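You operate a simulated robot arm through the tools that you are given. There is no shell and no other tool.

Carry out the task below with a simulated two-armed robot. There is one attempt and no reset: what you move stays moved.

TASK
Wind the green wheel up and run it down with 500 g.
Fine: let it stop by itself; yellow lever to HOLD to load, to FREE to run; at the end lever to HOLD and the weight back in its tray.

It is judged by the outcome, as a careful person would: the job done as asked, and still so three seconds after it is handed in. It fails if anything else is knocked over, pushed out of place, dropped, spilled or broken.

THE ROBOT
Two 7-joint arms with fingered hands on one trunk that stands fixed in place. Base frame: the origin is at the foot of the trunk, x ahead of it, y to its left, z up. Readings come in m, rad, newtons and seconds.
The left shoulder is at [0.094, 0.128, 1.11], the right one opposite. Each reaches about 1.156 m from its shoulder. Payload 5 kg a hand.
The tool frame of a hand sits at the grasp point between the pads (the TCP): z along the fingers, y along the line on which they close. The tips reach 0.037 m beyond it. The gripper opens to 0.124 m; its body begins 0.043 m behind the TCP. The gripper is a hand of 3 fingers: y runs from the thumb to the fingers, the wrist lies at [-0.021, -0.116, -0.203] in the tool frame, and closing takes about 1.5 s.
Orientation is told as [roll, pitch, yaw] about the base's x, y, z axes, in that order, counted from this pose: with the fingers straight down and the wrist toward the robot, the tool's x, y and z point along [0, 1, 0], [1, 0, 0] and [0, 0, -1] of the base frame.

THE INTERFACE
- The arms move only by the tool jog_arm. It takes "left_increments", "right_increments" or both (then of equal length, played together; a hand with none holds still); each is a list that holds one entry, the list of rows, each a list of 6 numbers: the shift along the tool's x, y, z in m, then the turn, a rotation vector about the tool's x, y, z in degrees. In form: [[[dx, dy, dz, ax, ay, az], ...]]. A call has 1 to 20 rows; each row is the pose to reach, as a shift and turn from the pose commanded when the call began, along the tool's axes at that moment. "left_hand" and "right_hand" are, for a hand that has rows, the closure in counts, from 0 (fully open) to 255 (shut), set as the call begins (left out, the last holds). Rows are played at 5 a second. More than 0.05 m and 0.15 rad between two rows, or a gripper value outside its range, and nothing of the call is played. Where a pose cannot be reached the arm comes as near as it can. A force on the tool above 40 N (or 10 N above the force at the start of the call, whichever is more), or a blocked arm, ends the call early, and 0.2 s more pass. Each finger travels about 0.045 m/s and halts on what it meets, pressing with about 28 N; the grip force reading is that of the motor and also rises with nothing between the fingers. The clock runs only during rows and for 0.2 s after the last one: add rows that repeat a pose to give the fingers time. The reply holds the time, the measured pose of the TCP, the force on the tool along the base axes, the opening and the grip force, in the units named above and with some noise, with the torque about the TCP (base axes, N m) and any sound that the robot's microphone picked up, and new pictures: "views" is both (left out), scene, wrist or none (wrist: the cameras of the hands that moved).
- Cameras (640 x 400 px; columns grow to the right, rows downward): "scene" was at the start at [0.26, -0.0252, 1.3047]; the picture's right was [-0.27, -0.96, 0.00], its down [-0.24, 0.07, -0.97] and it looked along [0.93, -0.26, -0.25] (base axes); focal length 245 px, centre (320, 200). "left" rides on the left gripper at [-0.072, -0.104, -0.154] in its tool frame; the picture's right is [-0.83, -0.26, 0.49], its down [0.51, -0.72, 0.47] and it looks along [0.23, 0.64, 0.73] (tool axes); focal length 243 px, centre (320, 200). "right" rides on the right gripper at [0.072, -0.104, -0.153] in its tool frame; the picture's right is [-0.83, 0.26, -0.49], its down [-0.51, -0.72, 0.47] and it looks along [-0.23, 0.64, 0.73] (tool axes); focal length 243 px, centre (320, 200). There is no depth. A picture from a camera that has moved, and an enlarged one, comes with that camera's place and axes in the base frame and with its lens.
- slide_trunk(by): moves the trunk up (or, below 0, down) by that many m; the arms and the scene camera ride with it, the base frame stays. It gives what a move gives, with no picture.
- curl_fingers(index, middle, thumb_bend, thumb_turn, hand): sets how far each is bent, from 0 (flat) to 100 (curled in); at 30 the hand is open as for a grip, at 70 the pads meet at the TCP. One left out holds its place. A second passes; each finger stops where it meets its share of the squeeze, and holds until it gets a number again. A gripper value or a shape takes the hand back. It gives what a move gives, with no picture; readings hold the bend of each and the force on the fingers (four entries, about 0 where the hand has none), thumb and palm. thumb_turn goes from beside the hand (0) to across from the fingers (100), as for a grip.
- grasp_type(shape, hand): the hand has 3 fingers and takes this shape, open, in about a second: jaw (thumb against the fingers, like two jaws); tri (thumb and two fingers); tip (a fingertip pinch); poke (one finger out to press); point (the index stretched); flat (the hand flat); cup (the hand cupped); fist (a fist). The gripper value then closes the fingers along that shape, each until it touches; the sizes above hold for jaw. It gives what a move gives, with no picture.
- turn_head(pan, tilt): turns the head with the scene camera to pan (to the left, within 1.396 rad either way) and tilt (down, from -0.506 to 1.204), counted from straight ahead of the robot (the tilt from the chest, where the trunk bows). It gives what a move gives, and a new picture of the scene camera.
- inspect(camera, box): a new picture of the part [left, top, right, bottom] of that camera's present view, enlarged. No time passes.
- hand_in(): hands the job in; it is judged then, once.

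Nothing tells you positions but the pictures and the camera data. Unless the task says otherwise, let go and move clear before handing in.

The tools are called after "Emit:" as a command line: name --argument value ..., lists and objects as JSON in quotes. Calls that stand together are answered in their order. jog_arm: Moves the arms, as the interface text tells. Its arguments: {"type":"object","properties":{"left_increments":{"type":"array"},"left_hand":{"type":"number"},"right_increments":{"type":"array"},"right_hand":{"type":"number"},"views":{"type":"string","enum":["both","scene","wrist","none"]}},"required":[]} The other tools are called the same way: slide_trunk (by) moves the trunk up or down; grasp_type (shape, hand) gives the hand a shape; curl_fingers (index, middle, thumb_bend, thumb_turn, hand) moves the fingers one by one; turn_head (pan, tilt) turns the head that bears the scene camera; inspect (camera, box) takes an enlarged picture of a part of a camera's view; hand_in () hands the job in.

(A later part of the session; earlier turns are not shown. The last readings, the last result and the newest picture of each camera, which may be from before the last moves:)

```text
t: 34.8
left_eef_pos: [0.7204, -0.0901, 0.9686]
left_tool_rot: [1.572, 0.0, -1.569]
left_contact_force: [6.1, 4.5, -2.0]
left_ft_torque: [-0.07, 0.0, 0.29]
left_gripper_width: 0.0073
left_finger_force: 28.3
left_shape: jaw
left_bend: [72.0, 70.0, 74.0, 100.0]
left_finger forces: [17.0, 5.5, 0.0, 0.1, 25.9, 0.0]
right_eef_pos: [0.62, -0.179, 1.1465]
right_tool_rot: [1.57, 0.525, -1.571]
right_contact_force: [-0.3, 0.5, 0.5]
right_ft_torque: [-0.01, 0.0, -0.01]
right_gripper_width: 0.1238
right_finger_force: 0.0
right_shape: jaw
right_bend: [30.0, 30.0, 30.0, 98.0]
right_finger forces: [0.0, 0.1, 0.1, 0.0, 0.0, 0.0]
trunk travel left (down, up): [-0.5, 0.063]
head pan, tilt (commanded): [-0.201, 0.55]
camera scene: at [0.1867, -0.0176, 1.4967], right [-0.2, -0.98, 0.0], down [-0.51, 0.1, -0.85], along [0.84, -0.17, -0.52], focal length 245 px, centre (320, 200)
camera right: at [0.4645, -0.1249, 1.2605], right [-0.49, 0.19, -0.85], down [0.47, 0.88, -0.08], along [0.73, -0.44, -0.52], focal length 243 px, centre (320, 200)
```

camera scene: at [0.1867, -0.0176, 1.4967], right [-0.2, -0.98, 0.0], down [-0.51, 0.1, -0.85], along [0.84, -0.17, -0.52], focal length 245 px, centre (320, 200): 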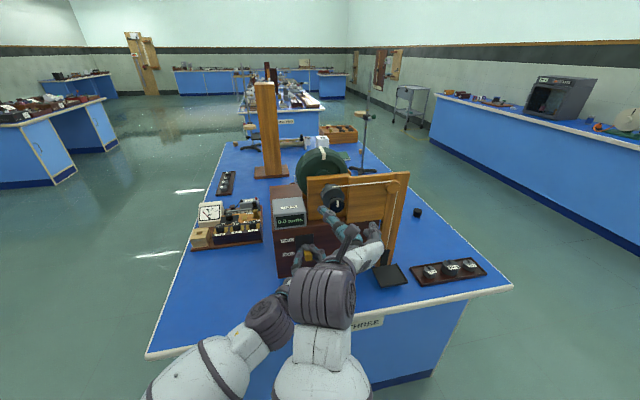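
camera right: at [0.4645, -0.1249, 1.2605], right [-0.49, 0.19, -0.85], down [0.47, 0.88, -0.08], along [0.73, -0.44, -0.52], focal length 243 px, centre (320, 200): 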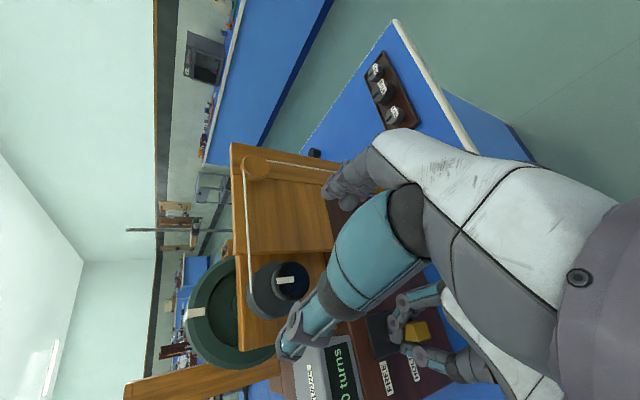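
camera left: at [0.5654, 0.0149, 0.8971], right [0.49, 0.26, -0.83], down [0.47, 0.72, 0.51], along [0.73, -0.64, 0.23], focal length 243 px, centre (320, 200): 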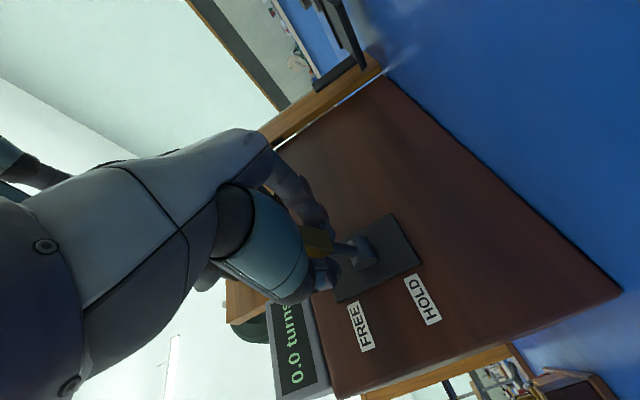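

The camera confirms the knob centre at y -0.168, z 1.147. I'll centre the open right hand on it and advance to x of about 0.695, so the fingertips stop short of the drum flange.

Emit:
jog_arm --right_increments '[[[-0.0046, -0.0089, 0.0, 0, 0, 0], [-0.0046, -0.0089, 0.02, 0, 0, 0], [-0.0046, -0.0089, 0.04, 0, 0, 0], [-0.0046, -0.0089, 0.06, 0, 0, 0], [-0.0046, -0.0089, 0.075, 0, 0, 0], [-0.0046, -0.0089, 0.075, 0, 0, 0]]]' --views "both"

Emit:
inspect --camera "scene" --box '[260, 160, 420, 290]'

Emit:
inspect --camera "right" --box '[200, 180, 440, 380]'

```text
t: 36.2
left_eef_pos: [0.7198, -0.0891, 0.9696]
left_tool_rot: [1.569, 0.002, -1.569]
left_contact_force: [5.7, 7.2, -1.8]
left_ft_torque: [-0.11, 0.02, 0.34]
left_gripper_width: 0.0073
left_finger_force: 27.8
left_shape: jaw
left_bend: [72.0, 70.0, 74.0, 100.0]
left_finger forces: [16.6, 5.3, 0.1, 0.0, 25.7, 0.1]
right_eef_pos: [0.6958, -0.1696, 1.147]
right_tool_rot: [1.57, 0.525, -1.572]
right_contact_force: [0.1, 0.2, 0.2]
right_ft_torque: [-0.01, 0.02, 0.0]
right_gripper_width: 0.1238
right_finger_force: 0.0
right_shape: jaw
right_bend: [30.0, 30.0, 30.0, 98.0]
right_finger forces: [0.1, 0.1, 0.1, 0.0, 0.0, 0.0]
trunk travel left (down, up): [-0.5, 0.063]
head pan, tilt (commanded): [-0.201, 0.55]
camera scene: at [0.1868, -0.0177, 1.4967], right [-0.2, -0.98, 0.0], down [-0.51, 0.1, -0.85], along [0.84, -0.17, -0.52], focal length 245 px, centre (320, 200)
camera right: at [0.5408, -0.115, 1.2611], right [-0.49, 0.19, -0.85], down [0.47, 0.88, -0.08], along [0.73, -0.44, -0.52], focal length 243 px, centre (320, 200)
```

scene: 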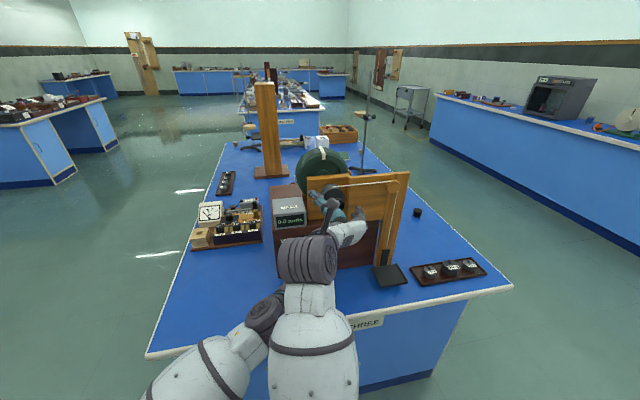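
right: 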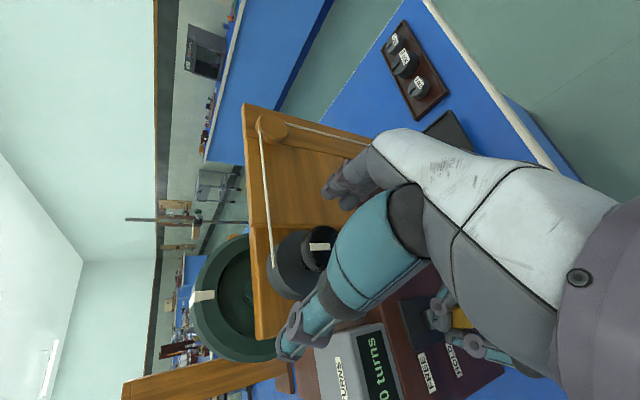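

```text
3.08 times, centred on (340, 225) of scene
camera zoom: at [0.1868, -0.0177, 1.4967], right [-0.2, -0.98, 0.0], down [-0.51, 0.1, -0.85], along [0.84, -0.17, -0.52], focal length 754 px, centre (258, 123)
```

zoom: 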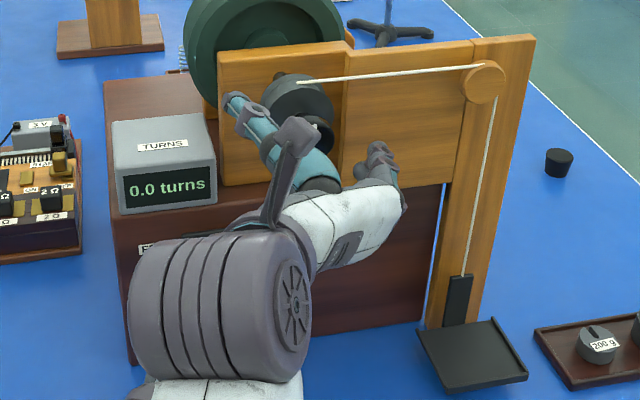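

```text
2.00 times, centred on (320, 280) of right
camera zoom: at [0.5408, -0.115, 1.2611], right [-0.49, 0.19, -0.85], down [0.47, 0.88, -0.08], along [0.73, -0.44, -0.52], focal length 485 px, centre (320, 40)
```

zoom: 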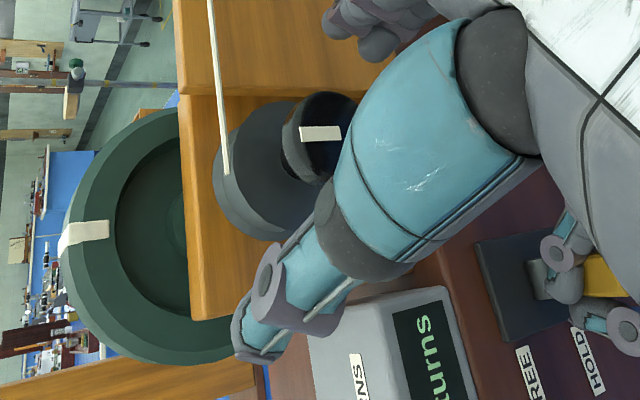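

The knob lies between the right thumb and fingers. I'll close on it.

Emit:
jog_arm --right_increments '[[[0, 0, 0, 0, 0, 0], [0, 0, 0, 0, 0, 0], [0, 0, 0, 0, 0, 0], [0, 0, 0, 0, 0, 0], [0, 0, 0, 0, 0, 0], [0, 0, 0, 0, 0, 0], [0, 0, 0, 0, 0, 0], [0, 0, 0, 0, 0, 0], [0, 0, 0, 0, 0, 0]]]' --right_hand 255 --views "wrist"

Emit:
inspect --camera "scene" --box '[260, 160, 420, 290]'

Emit:
inspect --camera "right" --box '[200, 180, 440, 380]'

```text
t: 38.2
left_eef_pos: [0.7202, -0.0893, 0.9683]
left_tool_rot: [1.568, 0.0, -1.572]
left_contact_force: [1.9, 5.7, 0.2]
left_ft_torque: [-0.06, 0.0, 0.3]
left_gripper_width: 0.0076
left_finger_force: 28.5
left_shape: jaw
left_bend: [72.0, 70.0, 74.0, 100.0]
left_finger forces: [15.5, 5.7, 0.1, 0.0, 25.2, 0.0]
right_eef_pos: [0.696, -0.1696, 1.1476]
right_tool_rot: [1.57, 0.526, -1.57]
right_contact_force: [9.2, 1.3, 2.6]
right_ft_torque: [-0.07, -0.05, 0.05]
right_gripper_width: 0.0321
right_finger_force: 27.7
right_shape: jaw
right_bend: [74.0, 57.0, 74.0, 100.0]
right_finger forces: [15.3, 7.4, 0.1, 0.1, 25.1, 0.0]
trunk travel left (down, up): [-0.5, 0.063]
head pan, tilt (commanded): [-0.201, 0.55]
camera right: at [0.5411, -0.1145, 1.261], right [-0.49, 0.19, -0.85], down [0.47, 0.88, -0.08], along [0.73, -0.44, -0.52], focal length 243 px, centre (320, 200)
```

right: 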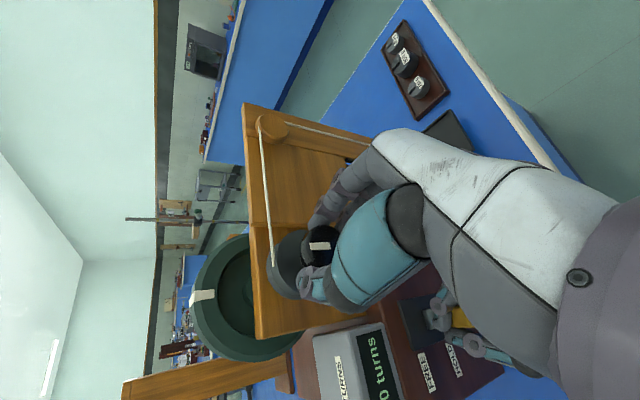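

```text
3.08 times, centred on (340, 225) of scene
camera zoom: at [0.1873, -0.0174, 1.4967], right [-0.2, -0.98, 0.0], down [-0.51, 0.1, -0.85], along [0.83, -0.17, -0.52], focal length 754 px, centre (258, 123)
```

zoom: 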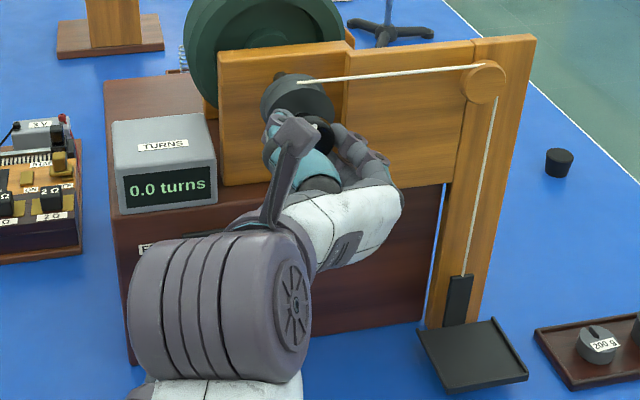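

```text
2.00 times, centred on (320, 280) of right
camera zoom: at [0.5411, -0.1145, 1.261], right [-0.49, 0.19, -0.85], down [0.47, 0.88, -0.08], along [0.73, -0.44, -0.52], focal length 485 px, centre (320, 40)
```

zoom: 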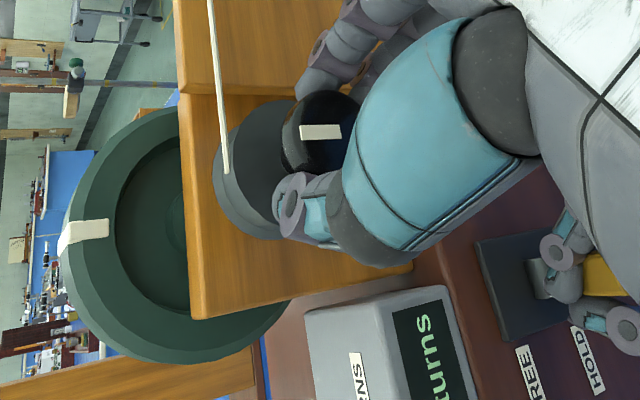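

The knob is gripped and the counter still reads 0.0. I'll turn it a little counter-clockwise, the direction that should take up the cord, and watch the counter.

Emit:
jog_arm --right_increments '[[[0, 0, 0, 0, 0, -6], [0, 0, 0, 0, 0, -12], [0, 0, 0, 0, 0, -18], [0, 0, 0, 0, 0, -24], [0, 0, 0, 0, 0, -30], [0, 0, 0, 0, 0, -36]]]' --views "wrist"

Emit:
inspect --camera "scene" --box '[260, 160, 420, 290]'

Emit:
inspect --camera "right" --box '[200, 180, 440, 380]'

```text
t: 39.6
left_eef_pos: [0.7204, -0.0891, 0.9686]
left_tool_rot: [1.569, -0.003, -1.57]
left_contact_force: [-1.6, 2.1, 0.7]
left_ft_torque: [-0.1, -0.05, 0.25]
left_gripper_width: 0.0076
left_finger_force: 28.2
left_shape: jaw
left_bend: [72.0, 70.0, 74.0, 100.0]
left_finger forces: [16.0, 6.3, 0.0, 0.1, 23.8, 0.0]
right_eef_pos: [0.6959, -0.1692, 1.1464]
right_tool_rot: [1.57, -0.106, -1.568]
right_contact_force: [13.5, 7.2, -4.3]
right_ft_torque: [0.03, 0.11, 0.24]
right_gripper_width: 0.0316
right_finger_force: 28.3
right_shape: jaw
right_bend: [74.0, 57.0, 74.0, 100.0]
right_finger forces: [15.7, 8.4, 0.0, 0.1, 29.4, 0.0]
trunk travel left (down, up): [-0.5, 0.063]
head pan, tilt (commanded): [-0.201, 0.55]
camera right: at [0.541, -0.0567, 1.2067], right [-0.49, -0.35, -0.8], down [0.47, 0.66, -0.58], along [0.73, -0.66, -0.16], focal length 243 px, centre (320, 200)
```

right: 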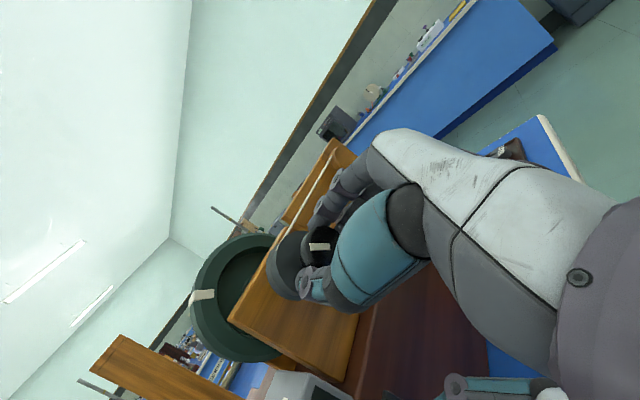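

```text
3.08 times, centred on (340, 225) of scene
camera zoom: at [0.1878, -0.0168, 1.4966], right [-0.2, -0.98, 0.0], down [-0.51, 0.1, -0.85], along [0.83, -0.17, -0.52], focal length 754 px, centre (258, 123)
```

zoom: 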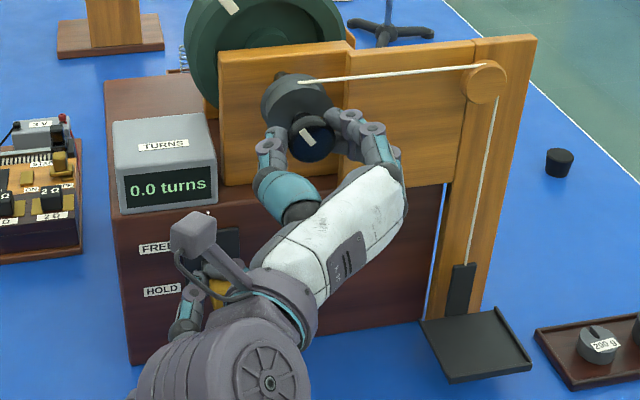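

```text
2.00 times, centred on (320, 280) of right
camera zoom: at [0.541, -0.0567, 1.2067], right [-0.49, -0.35, -0.8], down [0.47, 0.66, -0.58], along [0.73, -0.66, -0.16], focal length 485 px, centre (320, 40)
```

zoom: 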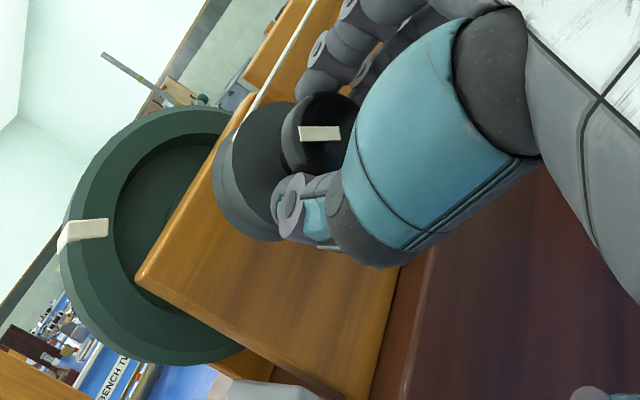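

It works: the wheel turned counter-clockwise with the knob and the pan rose a little. I'll continue the stroke.

Emit:
jog_arm --right_increments '[[[0, 0, 0, 0, 0, -6], [0, 0, 0, 0, 0, -12], [0, 0, 0, 0, 0, -18], [0, 0, 0, 0, 0, -24], [0, 0, 0, 0, 0, -30], [0, 0, 0, 0, 0, -36], [0, 0, 0, 0, 0, -42], [0, 0, 0, 0, 0, -48], [0, 0, 0, 0, 0, -54], [0, 0, 0, 0, 0, -60], [0, 0, 0, 0, 0, -66], [0, 0, 0, 0, 0, -72], [0, 0, 0, 0, 0, -78], [0, 0, 0, 0, 0, -84], [0, 0, 0, 0, 0, -90], [0, 0, 0, 0, 0, -96], [0, 0, 0, 0, 0, -102], [0, 0, 0, 0, 0, -108]]]' --views "scene"

Emit:
inspect --camera "scene" --box '[260, 160, 420, 290]'

Emit:
inspect --camera "right" --box '[200, 180, 440, 380]'

```text
t: 43.4
left_eef_pos: [0.7216, -0.0886, 0.9672]
left_tool_rot: [1.57, -0.002, -1.57]
left_contact_force: [-5.2, 6.1, 3.4]
left_ft_torque: [-0.12, -0.07, 0.33]
left_gripper_width: 0.008
left_finger_force: 27.8
left_shape: jaw
left_bend: [72.0, 70.0, 74.0, 100.0]
left_finger forces: [14.9, 6.8, 0.0, 0.0, 24.1, 0.1]
right_eef_pos: [0.6955, -0.1693, 1.1455]
right_tool_rot: [-1.564, -1.15, 1.566]
right_contact_force: [12.9, 1.3, -14.1]
right_ft_torque: [0.01, 0.5, -0.09]
right_gripper_width: 0.0312
right_finger_force: 28.2
right_shape: jaw
right_bend: [74.0, 59.0, 74.0, 100.0]
right_finger forces: [16.8, 6.2, 0.0, 0.0, 29.0, 0.0]
trunk travel left (down, up): [-0.5, 0.063]
head pan, tilt (commanded): [-0.201, 0.55]
camera scene: at [0.1883, -0.0174, 1.4965], right [-0.2, -0.98, 0.0], down [-0.51, 0.1, -0.85], along [0.83, -0.17, -0.52], focal length 245 px, centre (320, 200)
```

scene: 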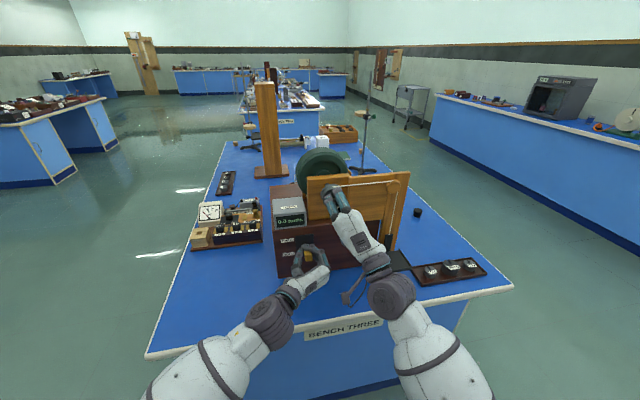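

```text
3.08 times, centred on (340, 225) of scene
camera zoom: at [0.1883, -0.0174, 1.4965], right [-0.2, -0.98, 0.0], down [-0.51, 0.1, -0.85], along [0.83, -0.17, -0.52], focal length 754 px, centre (258, 123)
```

zoom: 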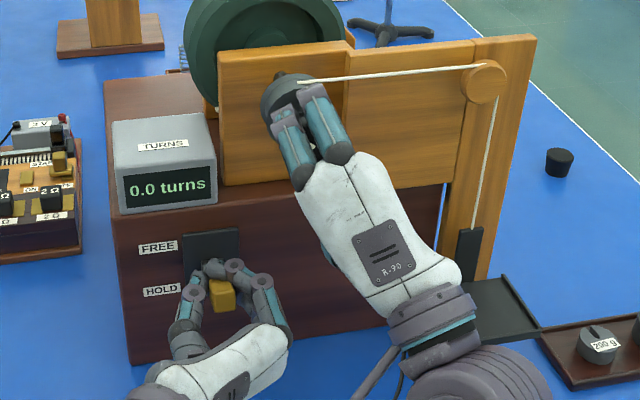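

```text
2.00 times, centred on (320, 280) of right
camera zoom: at [0.5409, -0.1446, 1.0202], right [-0.49, -0.65, 0.58], down [0.47, -0.76, -0.45], along [0.73, 0.05, 0.68], focal length 485 px, centre (320, 40)
```

zoom: 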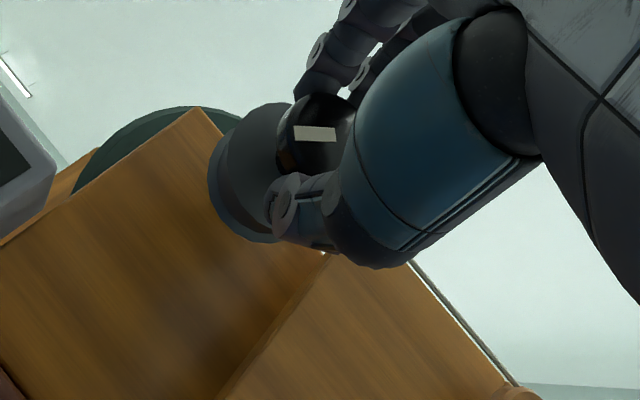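

The knob is still firmly held and the pan is rising, about 0.4 turn so far. I'll continue the first stroke to -120°.

Emit:
jog_arm --right_increments '[[[0, 0, 0, 0, 0, -6], [0, 0, 0, 0, 0, -12], [0, 0, 0, 0, 0, -18], [0, 0, 0, 0, 0, -24], [0, 0, 0, 0, 0, -30], [0, 0, 0, 0, 0, -36], [0, 0, 0, 0, 0, -42], [0, 0, 0, 0, 0, -48], [0, 0, 0, 0, 0, -54], [0, 0, 0, 0, 0, -60], [0, 0, 0, 0, 0, -66], [0, 0, 0, 0, 0, -72], [0, 0, 0, 0, 0, -78], [0, 0, 0, 0, 0, -84], [0, 0, 0, 0, 0, -90], [0, 0, 0, 0, 0, -96], [0, 0, 0, 0, 0, -96]]]' --views "scene"

Emit:
inspect --camera "scene" --box '[260, 160, 420, 290]'

Emit:
inspect --camera "right" --box '[200, 180, 440, 380]'

```text
t: 47.0
left_eef_pos: [0.7221, -0.0898, 0.9685]
left_tool_rot: [1.569, -0.001, -1.569]
left_contact_force: [-1.3, 10.3, 1.6]
left_ft_torque: [-0.15, -0.02, 0.43]
left_gripper_width: 0.008
left_finger_force: 28.0
left_shape: jaw
left_bend: [72.0, 70.0, 74.0, 100.0]
left_finger forces: [14.9, 6.5, 0.2, 0.1, 26.1, 0.0]
right_eef_pos: [0.6954, -0.1706, 1.1474]
right_tool_rot: [-1.569, 0.524, 1.574]
right_contact_force: [13.5, -7.2, -9.3]
right_ft_torque: [-0.06, 0.04, -0.24]
right_gripper_width: 0.031
right_finger_force: 28.1
right_shape: jaw
right_bend: [73.0, 58.0, 74.0, 99.0]
right_finger forces: [19.3, 7.1, 0.1, 0.0, 25.8, 0.1]
trunk travel left (down, up): [-0.5, 0.063]
head pan, tilt (commanded): [-0.201, 0.55]
camera scene: at [0.1883, -0.0181, 1.4965], right [-0.2, -0.98, 0.0], down [-0.51, 0.1, -0.85], along [0.83, -0.17, -0.52], focal length 245 px, centre (320, 200)
```

scene: 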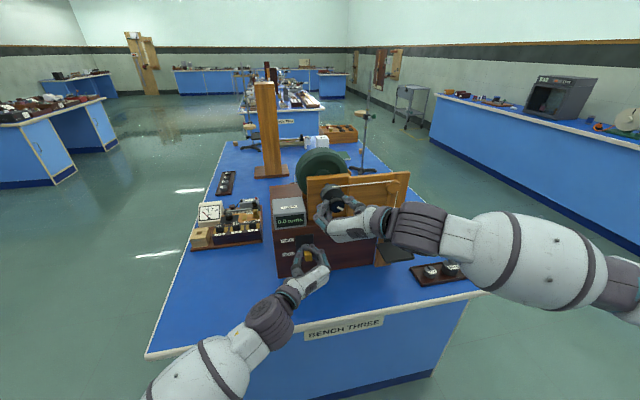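

```text
3.08 times, centred on (340, 225) of scene
camera zoom: at [0.1883, -0.0181, 1.4965], right [-0.2, -0.98, 0.0], down [-0.51, 0.1, -0.85], along [0.83, -0.17, -0.52], focal length 754 px, centre (258, 123)
```

zoom: 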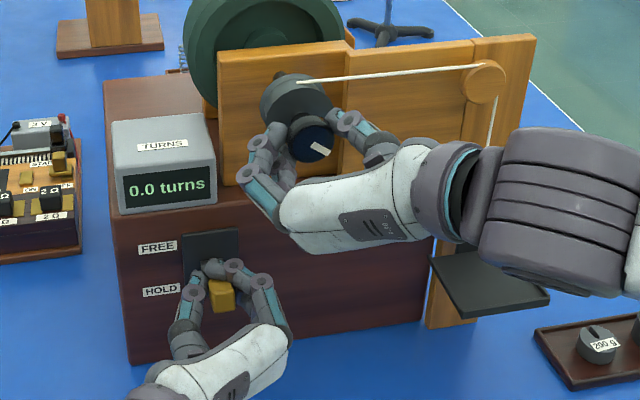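

```text
2.00 times, centred on (320, 280) of right
camera zoom: at [0.5414, -0.2955, 1.1351], right [-0.49, 0.64, 0.59], down [0.47, -0.37, 0.8], along [0.73, 0.67, -0.12], focal length 485 px, centre (320, 40)
```

zoom: 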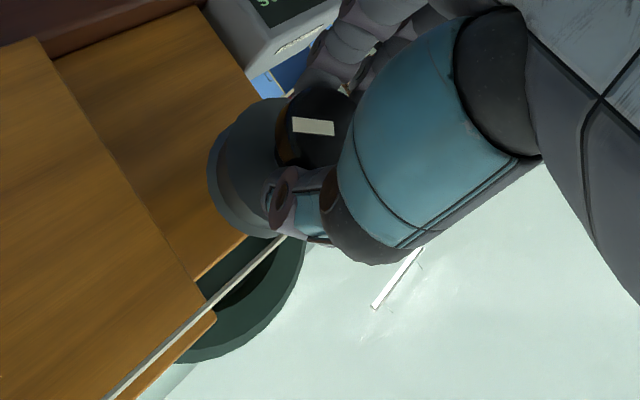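

The first stroke is done, about 0.67 turn. With the right hand still holding the knob, I'll push the lever down to HOLD with the left hand.

Emit:
jog_arm --left_increments '[[[-0.006, 0, -0.001, 0, 0, 0], [-0.012, 0, -0.002, 0, 0, 0], [-0.018, 0, -0.002, 0, 0, 0], [-0.024, 0, -0.002, 0, 0, 0], [-0.03, 0, -0.001, 0, 0, 0], [-0.036, 0, 0, 0, 0, 0], [-0.036, 0, 0, 0, 0, 0]]]' --views "wrist"

Emit:
inspect --camera "left" --box '[240, 160, 440, 340]'

Emit:
inspect --camera "scene" --box '[260, 160, 420, 290]'

```text
t: 48.6
left_eef_pos: [0.7223, -0.0898, 0.933]
left_tool_rot: [1.57, 0.0, -1.568]
left_contact_force: [20.0, 5.0, 11.2]
left_ft_torque: [-0.16, -0.5, 0.19]
left_gripper_width: 0.0077
left_finger_force: 27.8
left_shape: jaw
left_bend: [72.0, 70.0, 75.0, 100.0]
left_finger forces: [22.6, 0.4, 0.1, 0.0, 23.0, 0.0]
right_eef_pos: [0.6967, -0.1709, 1.1466]
right_tool_rot: [-1.569, 0.521, 1.573]
right_contact_force: [7.3, -5.7, -6.3]
right_ft_torque: [0.01, 0.06, -0.22]
right_gripper_width: 0.0313
right_finger_force: 28.1
right_shape: jaw
right_bend: [73.0, 58.0, 74.0, 99.0]
right_finger forces: [17.5, 7.0, 0.0, 0.0, 24.3, 0.0]
trunk travel left (down, up): [-0.5, 0.063]
head pan, tilt (commanded): [-0.201, 0.55]
camera left: at [0.5677, 0.0152, 0.8611], right [0.49, 0.26, -0.83], down [0.47, 0.72, 0.51], along [0.73, -0.64, 0.23], focal length 243 px, centre (320, 200)
```

left: 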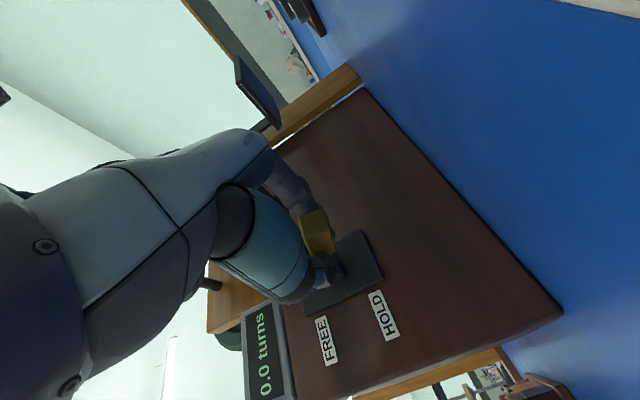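

```text
2.22 times, centred on (340, 250) of left
camera zoom: at [0.5677, 0.0152, 0.8611], right [0.49, 0.26, -0.83], down [0.47, 0.72, 0.51], along [0.73, -0.64, 0.23], focal length 539 px, centre (276, 89)
```

zoom: 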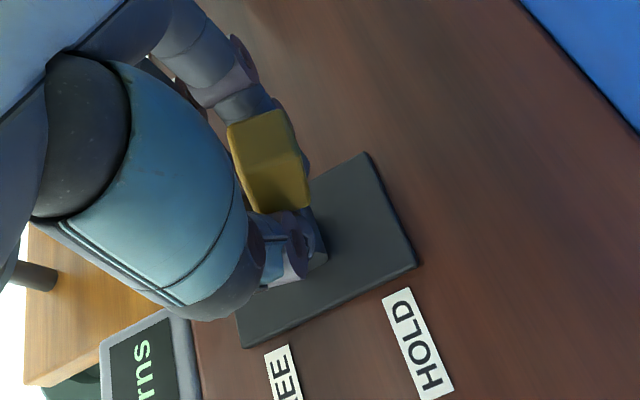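

```text
3.08 times, centred on (340, 225) of scene
camera zoom: at [0.1888, -0.0187, 1.4966], right [-0.2, -0.98, 0.0], down [-0.51, 0.1, -0.85], along [0.83, -0.17, -0.52], focal length 754 px, centre (258, 123)
```

zoom: 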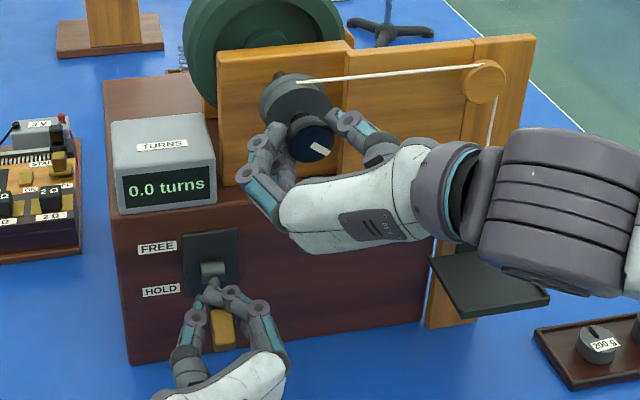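

The lever swung well down, to about 35° below horizontal, and the hand feels resistance. I'll open the left hand slightly and back off to see where the lever settles, while the right hand still holds the knob.

Emit:
jog_arm --left_increments '[[[0, 0, 0, 0, 0, 0], [0, 0, 0, 0, 0, 0], [0, 0, 0, 0, 0, 0], [0, 0, 0, 0, 0, 0], [0, 0, 0, 0, 0, 0], [0, 0, 0, 0, 0, 0], [0, 0, -0.02, 0, 0, 0], [0, 0, -0.04, 0, 0, 0], [0, 0, -0.06, 0, 0, 0], [0, 0, -0.06, 0, 0, 0]]]' --left_hand 60 --views "wrist"

Emit:
inspect --camera "left" --box '[260, 180, 460, 340]'

Emit:
inspect --camera "scene" --box '[260, 200, 360, 290]'

```text
t: 50.8
left_eef_pos: [0.66, -0.0904, 0.9308]
left_tool_rot: [1.569, 0.003, -1.568]
left_contact_force: [-0.8, 0.0, -1.0]
left_ft_torque: [0.0, -0.03, -0.02]
left_gripper_width: 0.0946
left_finger_force: 0.1
left_shape: jaw
left_bend: [27.0, 35.0, 54.0, 99.0]
left_finger forces: [0.0, 0.0, 0.0, 0.0, 0.0, 0.1]
right_eef_pos: [0.6947, -0.1708, 1.1462]
right_tool_rot: [-1.568, 0.52, 1.572]
right_contact_force: [15.8, -2.3, -4.9]
right_ft_torque: [0.09, -0.03, -0.16]
right_gripper_width: 0.031
right_finger_force: 27.9
right_shape: jaw
right_bend: [73.0, 58.0, 74.0, 99.0]
right_finger forces: [19.2, 8.6, 0.0, 0.0, 24.7, 0.1]
trunk travel left (down, up): [-0.5, 0.063]
head pan, tilt (commanded): [-0.201, 0.55]
camera left: at [0.5049, 0.0139, 0.8589], right [0.49, 0.26, -0.83], down [0.47, 0.72, 0.51], along [0.73, -0.64, 0.23], focal length 243 px, centre (320, 200)
```

left: 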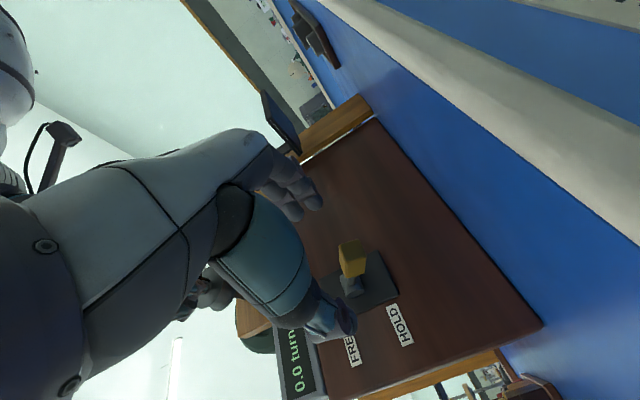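

```text
2.50 times, centred on (360, 260) of left
camera zoom: at [0.5049, 0.0139, 0.8589], right [0.49, 0.26, -0.83], down [0.47, 0.72, 0.51], along [0.73, -0.64, 0.23], focal length 606 px, centre (220, 50)
```

zoom: 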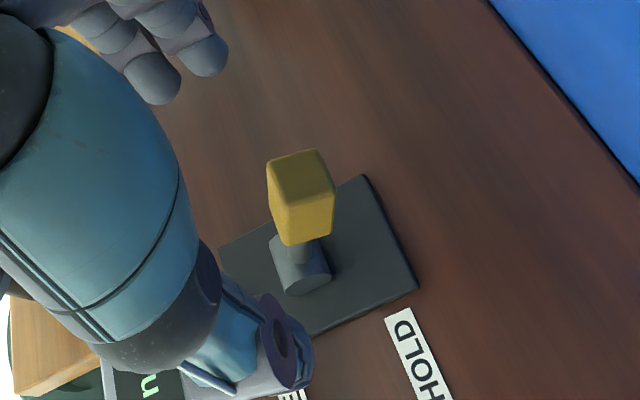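

```text
4.44 times, centred on (310, 245) of scene
camera zoom: at [0.1885, -0.0192, 1.4965], right [-0.2, -0.98, 0.0], down [-0.51, 0.1, -0.85], along [0.83, -0.17, -0.52], focal length 1089 px, centre (364, 0)
```

zoom: 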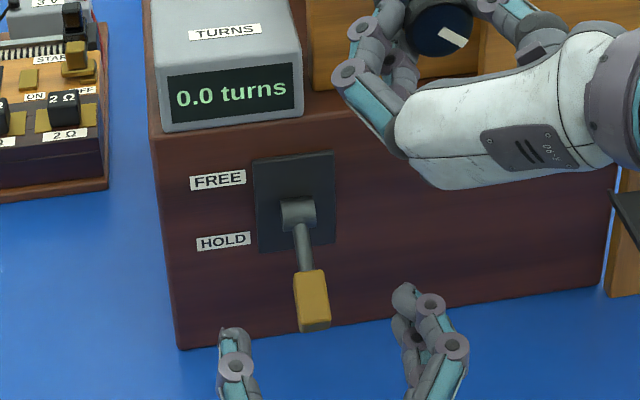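

The lever now rests about 27° below horizontal at HOLD. I'll release the knob with the right hand, back off and check the wheel stays put.

Emit:
jog_arm --right_increments '[[[0, 0, 0, 0, 0, 0], [0, 0, 0, 0, 0, 0], [0, 0, 0, 0, 0, 0], [0, 0, 0, 0, 0, 0], [0, 0, 0, 0, 0, 0], [0, 0, 0, 0, 0, 0], [0, 0, 0, 0, 0, 0]]]' --right_hand 0 --views "none"

Emit:
inspect --camera "scene" --box '[260, 160, 420, 290]'

```text
t: 52.4
left_eef_pos: [0.6585, -0.0903, 0.9323]
left_tool_rot: [1.571, 0.0, -1.571]
left_contact_force: [0.0, -0.2, -0.1]
left_ft_torque: [-0.03, -0.01, 0.0]
left_gripper_width: 0.0949
left_finger_force: 0.1
left_shape: jaw
left_bend: [27.0, 35.0, 54.0, 99.0]
left_finger forces: [0.1, 0.1, 0.0, 0.0, 0.1, 0.0]
right_eef_pos: [0.6947, -0.1702, 1.1471]
right_tool_rot: [-1.57, 0.523, 1.57]
right_contact_force: [0.1, 0.7, 0.8]
right_ft_torque: [-0.01, -0.02, 0.03]
right_gripper_width: 0.1234
right_finger_force: 0.1
right_shape: jaw
right_bend: [30.0, 30.0, 30.0, 98.0]
right_finger forces: [0.0, 0.0, 0.1, 0.0, 0.0, 0.0]
trunk travel left (down, up): [-0.5, 0.063]
head pan, tilt (commanded): [-0.201, 0.55]
```

```text
3.08 times, centred on (340, 225) of scene
camera zoom: at [0.1856, -0.0182, 1.4969], right [-0.2, -0.98, 0.0], down [-0.51, 0.1, -0.85], along [0.84, -0.17, -0.52], focal length 754 px, centre (258, 123)
```

zoom: 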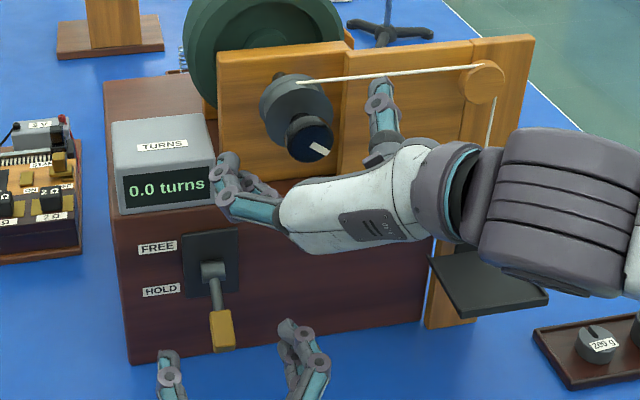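

The wheel stays put on HOLD with nobody holding the knob. I'll back the right hand off and roll it around to the start angle for a second stroke.

Emit:
jog_arm --right_increments '[[[0, 0, -0.025, 0, 0, 0], [0, 0, -0.05, 0, 0, 0], [0, 0, -0.075, 0, 0, 0], [0, 0, -0.075, 0, 0, 8.5], [0, 0, -0.075, 0, 0, 17], [0, 0, -0.075, 0, 0, 25.5], [0, 0, -0.075, 0, 0, 34], [0, 0, -0.075, 0, 0, 42.5], [0, 0, -0.075, 0, 0, 51], [0, 0, -0.075, 0, 0, 59.5], [0, 0, -0.075, 0, 0, 68], [0, 0, -0.075, 0, 0, 76.5], [0, 0, -0.075, 0, 0, 85], [0, 0, -0.075, 0, 0, 93.5], [0, 0, -0.075, 0, 0, 102], [0, 0, -0.075, 0, 0, 110.5], [0, 0, -0.075, 0, 0, 119], [0, 0, -0.075, 0, 0, 120]]]' --views "scene"

Emit:
inspect --camera "scene" --box '[260, 160, 420, 290]'

Emit:
jog_arm --right_increments '[[[0, 0, 0, 0, 0, 8.5], [0, 0, 0, 0, 0, 17], [0, 0, 0, 0, 0, 25.5], [0, 0, 0, 0, 0, 34], [0, 0, 0, 0, 0, 42.5], [0, 0, 0, 0, 0, 51], [0, 0, 0, 0, 0, 59.5], [0, 0, 0, 0, 0, 68], [0, 0, 0, 0, 0, 76.5], [0, 0, 0, 0, 0, 85], [0, 0, 0, 0, 0, 93.5], [0, 0, 0, 0, 0, 102], [0, 0, 0, 0, 0, 110.5], [0, 0, 0, 0, 0, 119], [0, 0, 0, 0, 0, 120], [0, 0, 0, 0, 0, 120]]]' --views "both"

Emit:
inspect --camera "right" --box '[200, 180, 440, 380]'

```text
t: 56.2
left_eef_pos: [0.6581, -0.0912, 0.9336]
left_tool_rot: [1.571, -0.001, -1.569]
left_contact_force: [0.7, -0.5, 0.3]
left_ft_torque: [0.01, 0.02, 0.01]
left_gripper_width: 0.0946
left_finger_force: 0.0
left_shape: jaw
left_bend: [27.0, 35.0, 54.0, 99.0]
left_finger forces: [0.0, 0.0, 0.0, 0.0, 0.0, 0.0]
right_eef_pos: [0.6186, -0.1704, 1.1497]
right_tool_rot: [1.809, -1.567, -1.806]
right_contact_force: [-0.3, -0.5, 0.1]
right_ft_torque: [-0.03, 0.01, 0.0]
right_gripper_width: 0.1237
right_finger_force: 0.0
right_shape: jaw
right_bend: [30.0, 30.0, 30.0, 98.0]
right_finger forces: [0.0, 0.0, 0.0, 0.0, 0.0, 0.0]
trunk travel left (down, up): [-0.5, 0.063]
head pan, tilt (commanded): [-0.201, 0.55]
camera scene: at [0.1855, -0.0191, 1.4969], right [-0.2, -0.98, 0.0], down [-0.51, 0.1, -0.85], along [0.84, -0.17, -0.52], focal length 245 px, centre (320, 200)
```

scene: 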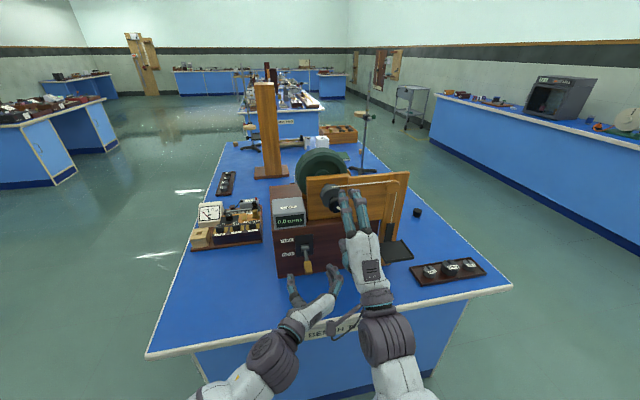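

```text
3.08 times, centred on (340, 225) of scene
camera zoom: at [0.1855, -0.0191, 1.4969], right [-0.2, -0.98, 0.0], down [-0.51, 0.1, -0.85], along [0.84, -0.17, -0.52], focal length 754 px, centre (258, 123)
```

zoom: 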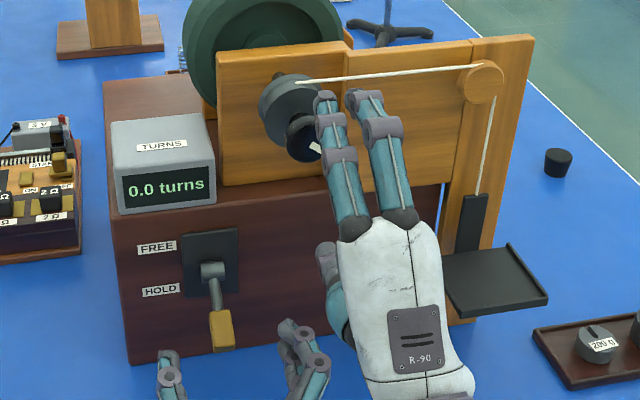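

```text
t: 59.6
left_eef_pos: [0.6587, -0.0915, 0.9316]
left_tool_rot: [1.571, -0.001, -1.571]
left_contact_force: [-0.1, 0.0, 0.4]
left_ft_torque: [0.0, -0.02, 0.0]
left_gripper_width: 0.0949
left_finger_force: 0.0
left_shape: jaw
left_bend: [27.0, 35.0, 54.0, 99.0]
left_finger forces: [0.1, 0.1, 0.0, 0.0, 0.0, 0.1]
right_eef_pos: [0.6182, -0.1699, 1.1465]
right_tool_rot: [1.571, 0.526, -1.571]
right_contact_force: [0.0, 0.3, -0.1]
right_ft_torque: [0.03, -0.02, -0.02]
right_gripper_width: 0.1236
right_finger_force: 0.0
right_shape: jaw
right_bend: [30.0, 30.0, 30.0, 98.0]
right_finger forces: [0.0, 0.0, 0.1, 0.1, 0.0, 0.0]
trunk travel left (down, up): [-0.5, 0.063]
head pan, tilt (commanded): [-0.201, 0.55]
camera scene: at [0.1856, -0.0183, 1.4969], right [-0.2, -0.98, 0.0], down [-0.51, 0.1, -0.85], along [0.84, -0.17, -0.52], focal length 245 px, centre (320, 200)
camera right: at [0.4638, -0.1153, 1.2615], right [-0.49, 0.19, -0.85], down [0.47, 0.88, -0.08], along [0.73, -0.44, -0.52], focal length 243 px, centre (320, 200)
```

scene: 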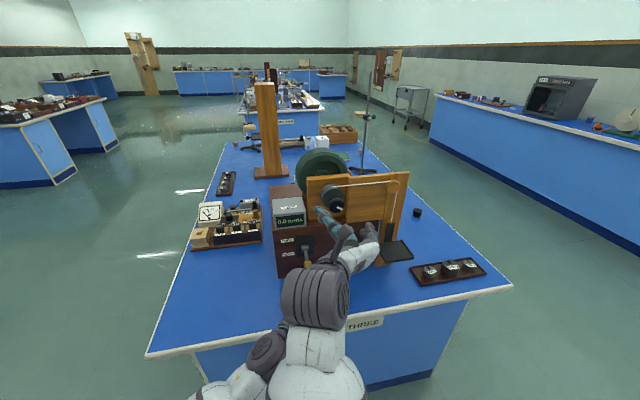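
right: 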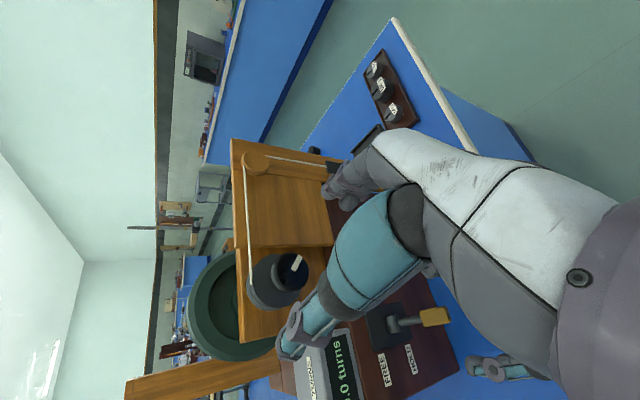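

```text
2.00 times, centred on (320, 280) of right
camera zoom: at [0.4638, -0.1153, 1.2615], right [-0.49, 0.19, -0.85], down [0.47, 0.88, -0.08], along [0.73, -0.44, -0.52], focal length 485 px, centre (320, 40)
```

zoom: 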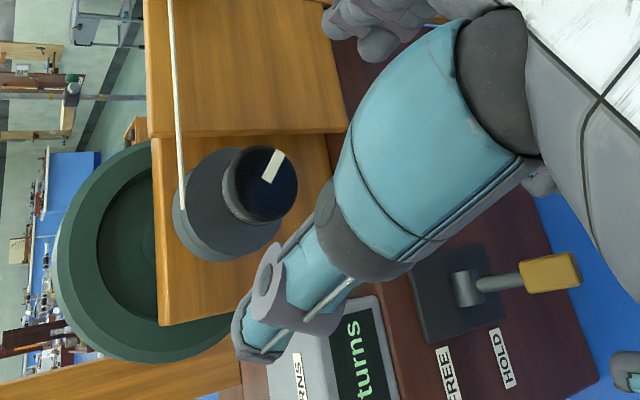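

The pan strip has risen about half of the room below the pulley, so roughly 210° more is safe. I'll bring the right hand onto the knob again, and the left hand back around the lever.

Emit:
jog_arm --right_increments '[[[0, 0, 0.02, 0, 0, 0], [0, 0, 0.04, 0, 0, 0], [0, 0, 0.06, 0, 0, 0], [0, 0, 0.077, 0, 0, 0], [0, 0, 0.077, 0, 0, 0]]]' --left_increments '[[[0, 0, 0.015, 0, 0, 0], [-0.001, 0, 0.03, 0, 0, 0], [-0.002, 0, 0.045, 0, 0, 0], [-0.003, 0, 0.06, 0, 0, 0], [-0.003, 0, 0.06, 0, 0, 0]]]' --views "none"

Emit:
inspect --camera "left" --box '[240, 160, 440, 340]'

Emit:
inspect --camera "right" --box '[200, 180, 440, 380]'

```text
t: 60.8
left_eef_pos: [0.7182, -0.0899, 0.929]
left_tool_rot: [1.571, 0.001, -1.571]
left_contact_force: [-1.1, 0.0, 0.3]
left_ft_torque: [0.0, 0.03, -0.03]
left_gripper_width: 0.0949
left_finger_force: 0.0
left_shape: jaw
left_bend: [27.0, 35.0, 54.0, 99.0]
left_finger forces: [0.0, 0.0, 0.0, 0.0, 0.0, 0.0]
right_eef_pos: [0.6944, -0.1684, 1.1497]
right_tool_rot: [1.572, 0.525, -1.57]
right_contact_force: [-0.2, 0.2, 0.4]
right_ft_torque: [0.0, 0.01, 0.0]
right_gripper_width: 0.1236
right_finger_force: 0.2
right_shape: jaw
right_bend: [30.0, 30.0, 30.0, 98.0]
right_finger forces: [0.0, 0.0, 0.1, 0.0, 0.0, 0.0]
trunk travel left (down, up): [-0.5, 0.063]
head pan, tilt (commanded): [-0.201, 0.55]
```

```text
2.22 times, centred on (340, 250) of left
camera zoom: at [0.5639, 0.0154, 0.8576], right [0.49, 0.26, -0.83], down [0.47, 0.72, 0.51], along [0.73, -0.64, 0.23], focal length 539 px, centre (276, 89)
```

zoom: 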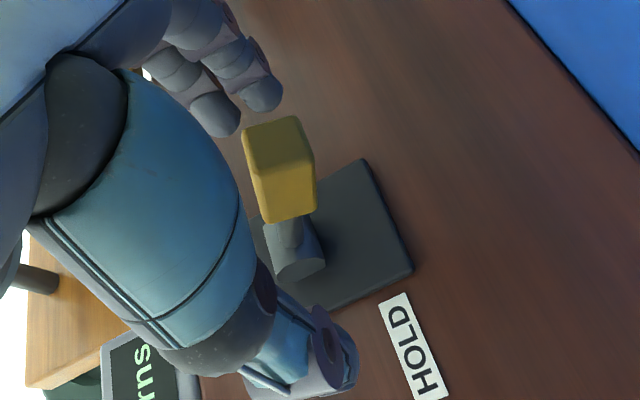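

```text
2.00 times, centred on (320, 280) of right
camera zoom: at [0.5395, -0.1142, 1.2628], right [-0.49, 0.19, -0.85], down [0.47, 0.88, -0.08], along [0.73, -0.44, -0.52], focal length 485 px, centre (320, 40)
```

zoom: 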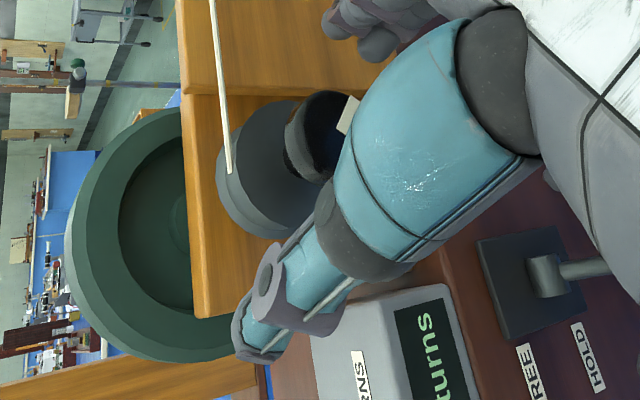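

Both hands are well placed. I'll close the right hand on the knob and the left on the lever.

Emit:
jog_arm --right_increments '[[[0, 0, 0, 0, 0, 0], [0, 0, 0, 0, 0, 0], [0, 0, 0, 0, 0, 0], [0, 0, 0, 0, 0, 0], [0, 0, 0, 0, 0, 0], [0, 0, 0, 0, 0, 0], [0, 0, 0, 0, 0, 0], [0, 0, 0, 0, 0, 0], [0, 0, 0, 0, 0, 0]]]' --right_hand 255 --left_increments '[[[-0.005, 0, 0, 0, 0, 0], [-0.005, 0, 0, 0, 0, 0], [-0.005, 0, 0, 0, 0, 0], [-0.005, 0, 0, 0, 0, 0], [-0.005, 0, 0, 0, 0, 0], [-0.005, 0, 0, 0, 0, 0], [-0.005, 0, 0, 0, 0, 0], [-0.005, 0, 0, 0, 0, 0], [-0.005, 0, 0, 0, 0, 0]]]' --left_hand 225 --views "none"

Emit:
inspect --camera "left" --box '[240, 160, 440, 340]'

Emit:
inspect --camera "right" --box '[200, 180, 440, 380]'

```text
t: 62.8
left_eef_pos: [0.7191, -0.0896, 0.9243]
left_tool_rot: [1.57, 0.0, -1.568]
left_contact_force: [2.7, -0.2, 1.3]
left_ft_torque: [-0.01, -0.05, -0.12]
left_gripper_width: 0.0125
left_finger_force: 27.7
left_shape: jaw
left_bend: [73.0, 70.0, 74.0, 100.0]
left_finger forces: [16.0, 8.0, 0.0, 0.0, 24.5, 0.1]
right_eef_pos: [0.6955, -0.1688, 1.1488]
right_tool_rot: [1.571, 0.526, -1.57]
right_contact_force: [4.9, 0.5, 1.5]
right_ft_torque: [-0.05, -0.06, 0.06]
right_gripper_width: 0.033
right_finger_force: 28.2
right_shape: jaw
right_bend: [74.0, 55.0, 74.0, 100.0]
right_finger forces: [14.9, 6.9, 0.0, 0.1, 24.7, 0.1]
trunk travel left (down, up): [-0.5, 0.063]
head pan, tilt (commanded): [-0.201, 0.55]
```

```text
2.22 times, centred on (340, 250) of left
camera zoom: at [0.5651, 0.015, 0.8517], right [0.49, 0.26, -0.83], down [0.47, 0.72, 0.51], along [0.73, -0.64, 0.23], focal length 539 px, centre (276, 89)
```

zoom: 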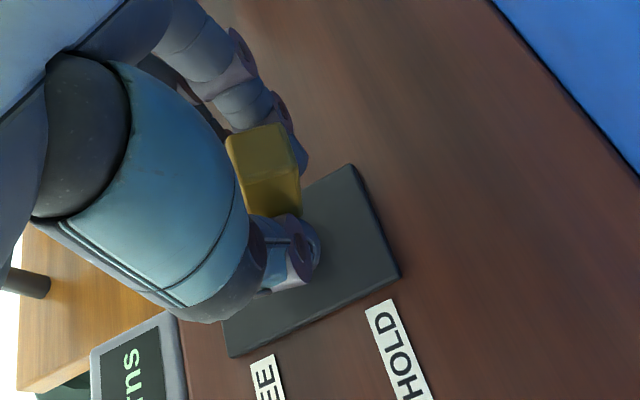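

```text
2.00 times, centred on (320, 280) of right
camera zoom: at [0.5411, -0.114, 1.2622], right [-0.49, 0.19, -0.85], down [0.47, 0.88, -0.08], along [0.73, -0.44, -0.52], focal length 485 px, centre (320, 40)
```

zoom: 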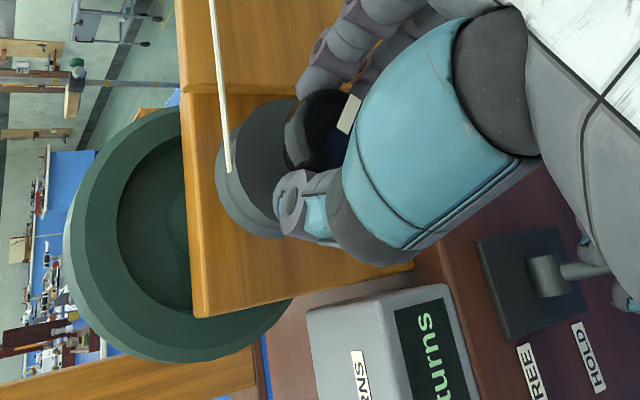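

Both grips are firm. With the knob held, I'll lift the lever to FREE with the left hand.

Emit:
jog_arm --left_increments '[[[0.007, 0, -0.002, 0, 0, 0], [0.014, 0, -0.004, 0, 0, 0], [0.021, 0, -0.005, 0, 0, 0], [0.028, 0, -0.005, 0, 0, 0], [0.035, 0, -0.004, 0, 0, 0], [0.042, 0, -0.002, 0, 0, 0], [0.046, 0, 0, 0, 0, 0], [0.046, 0, 0, 0, 0, 0]]]' --views "none"

Emit:
inspect --camera "left" --box '[240, 160, 440, 340]'

Emit:
inspect --camera "right" --box '[280, 180, 520, 380]'

```text
t: 64.6
left_eef_pos: [0.7212, -0.0883, 0.9684]
left_tool_rot: [1.567, 0.0, -1.569]
left_contact_force: [16.8, 8.8, -14.0]
left_ft_torque: [0.04, 0.47, 0.3]
left_gripper_width: 0.0117
left_finger_force: 28.1
left_shape: jaw
left_bend: [73.0, 70.0, 74.0, 100.0]
left_finger forces: [15.7, 6.3, 0.0, 0.0, 25.1, 0.0]
right_eef_pos: [0.6968, -0.1678, 1.1475]
right_tool_rot: [1.571, 0.525, -1.57]
right_contact_force: [-5.4, -1.2, 8.0]
right_ft_torque: [-0.01, -0.25, 0.07]
right_gripper_width: 0.033
right_finger_force: 28.2
right_shape: jaw
right_bend: [74.0, 56.0, 75.0, 100.0]
right_finger forces: [14.4, 5.9, 0.1, 0.0, 23.1, 0.1]
trunk travel left (down, up): [-0.5, 0.063]
head pan, tilt (commanded): [-0.201, 0.55]
```

```text
2.22 times, centred on (340, 250) of left
camera zoom: at [0.5655, 0.0162, 0.8978], right [0.49, 0.26, -0.83], down [0.47, 0.72, 0.51], along [0.73, -0.64, 0.23], focal length 539 px, centre (276, 89)
```

zoom: 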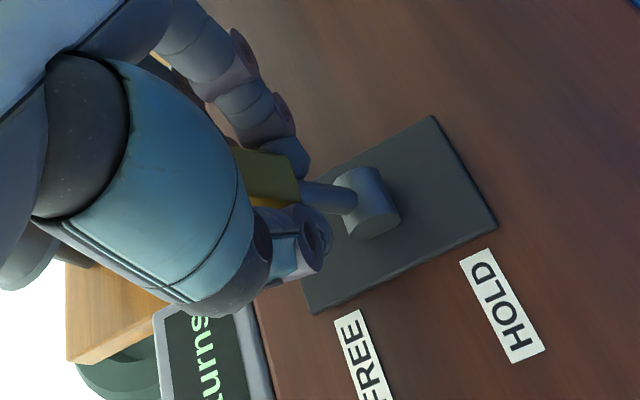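

```text
2.00 times, centred on (400, 280) of right
camera zoom: at [0.5422, -0.1135, 1.2615], right [-0.49, 0.19, -0.85], down [0.47, 0.88, -0.08], along [0.73, -0.44, -0.52], focal length 485 px, centre (160, 40)
```

zoom: 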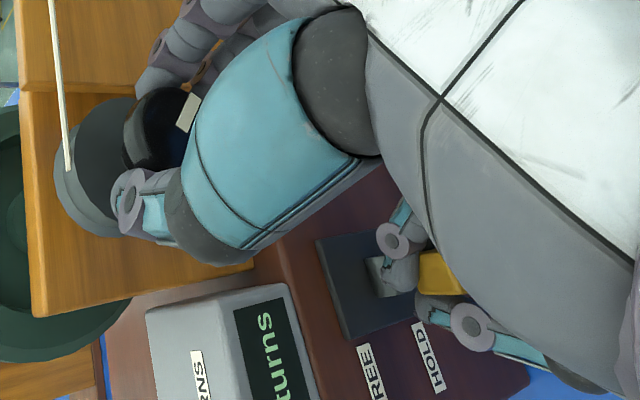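

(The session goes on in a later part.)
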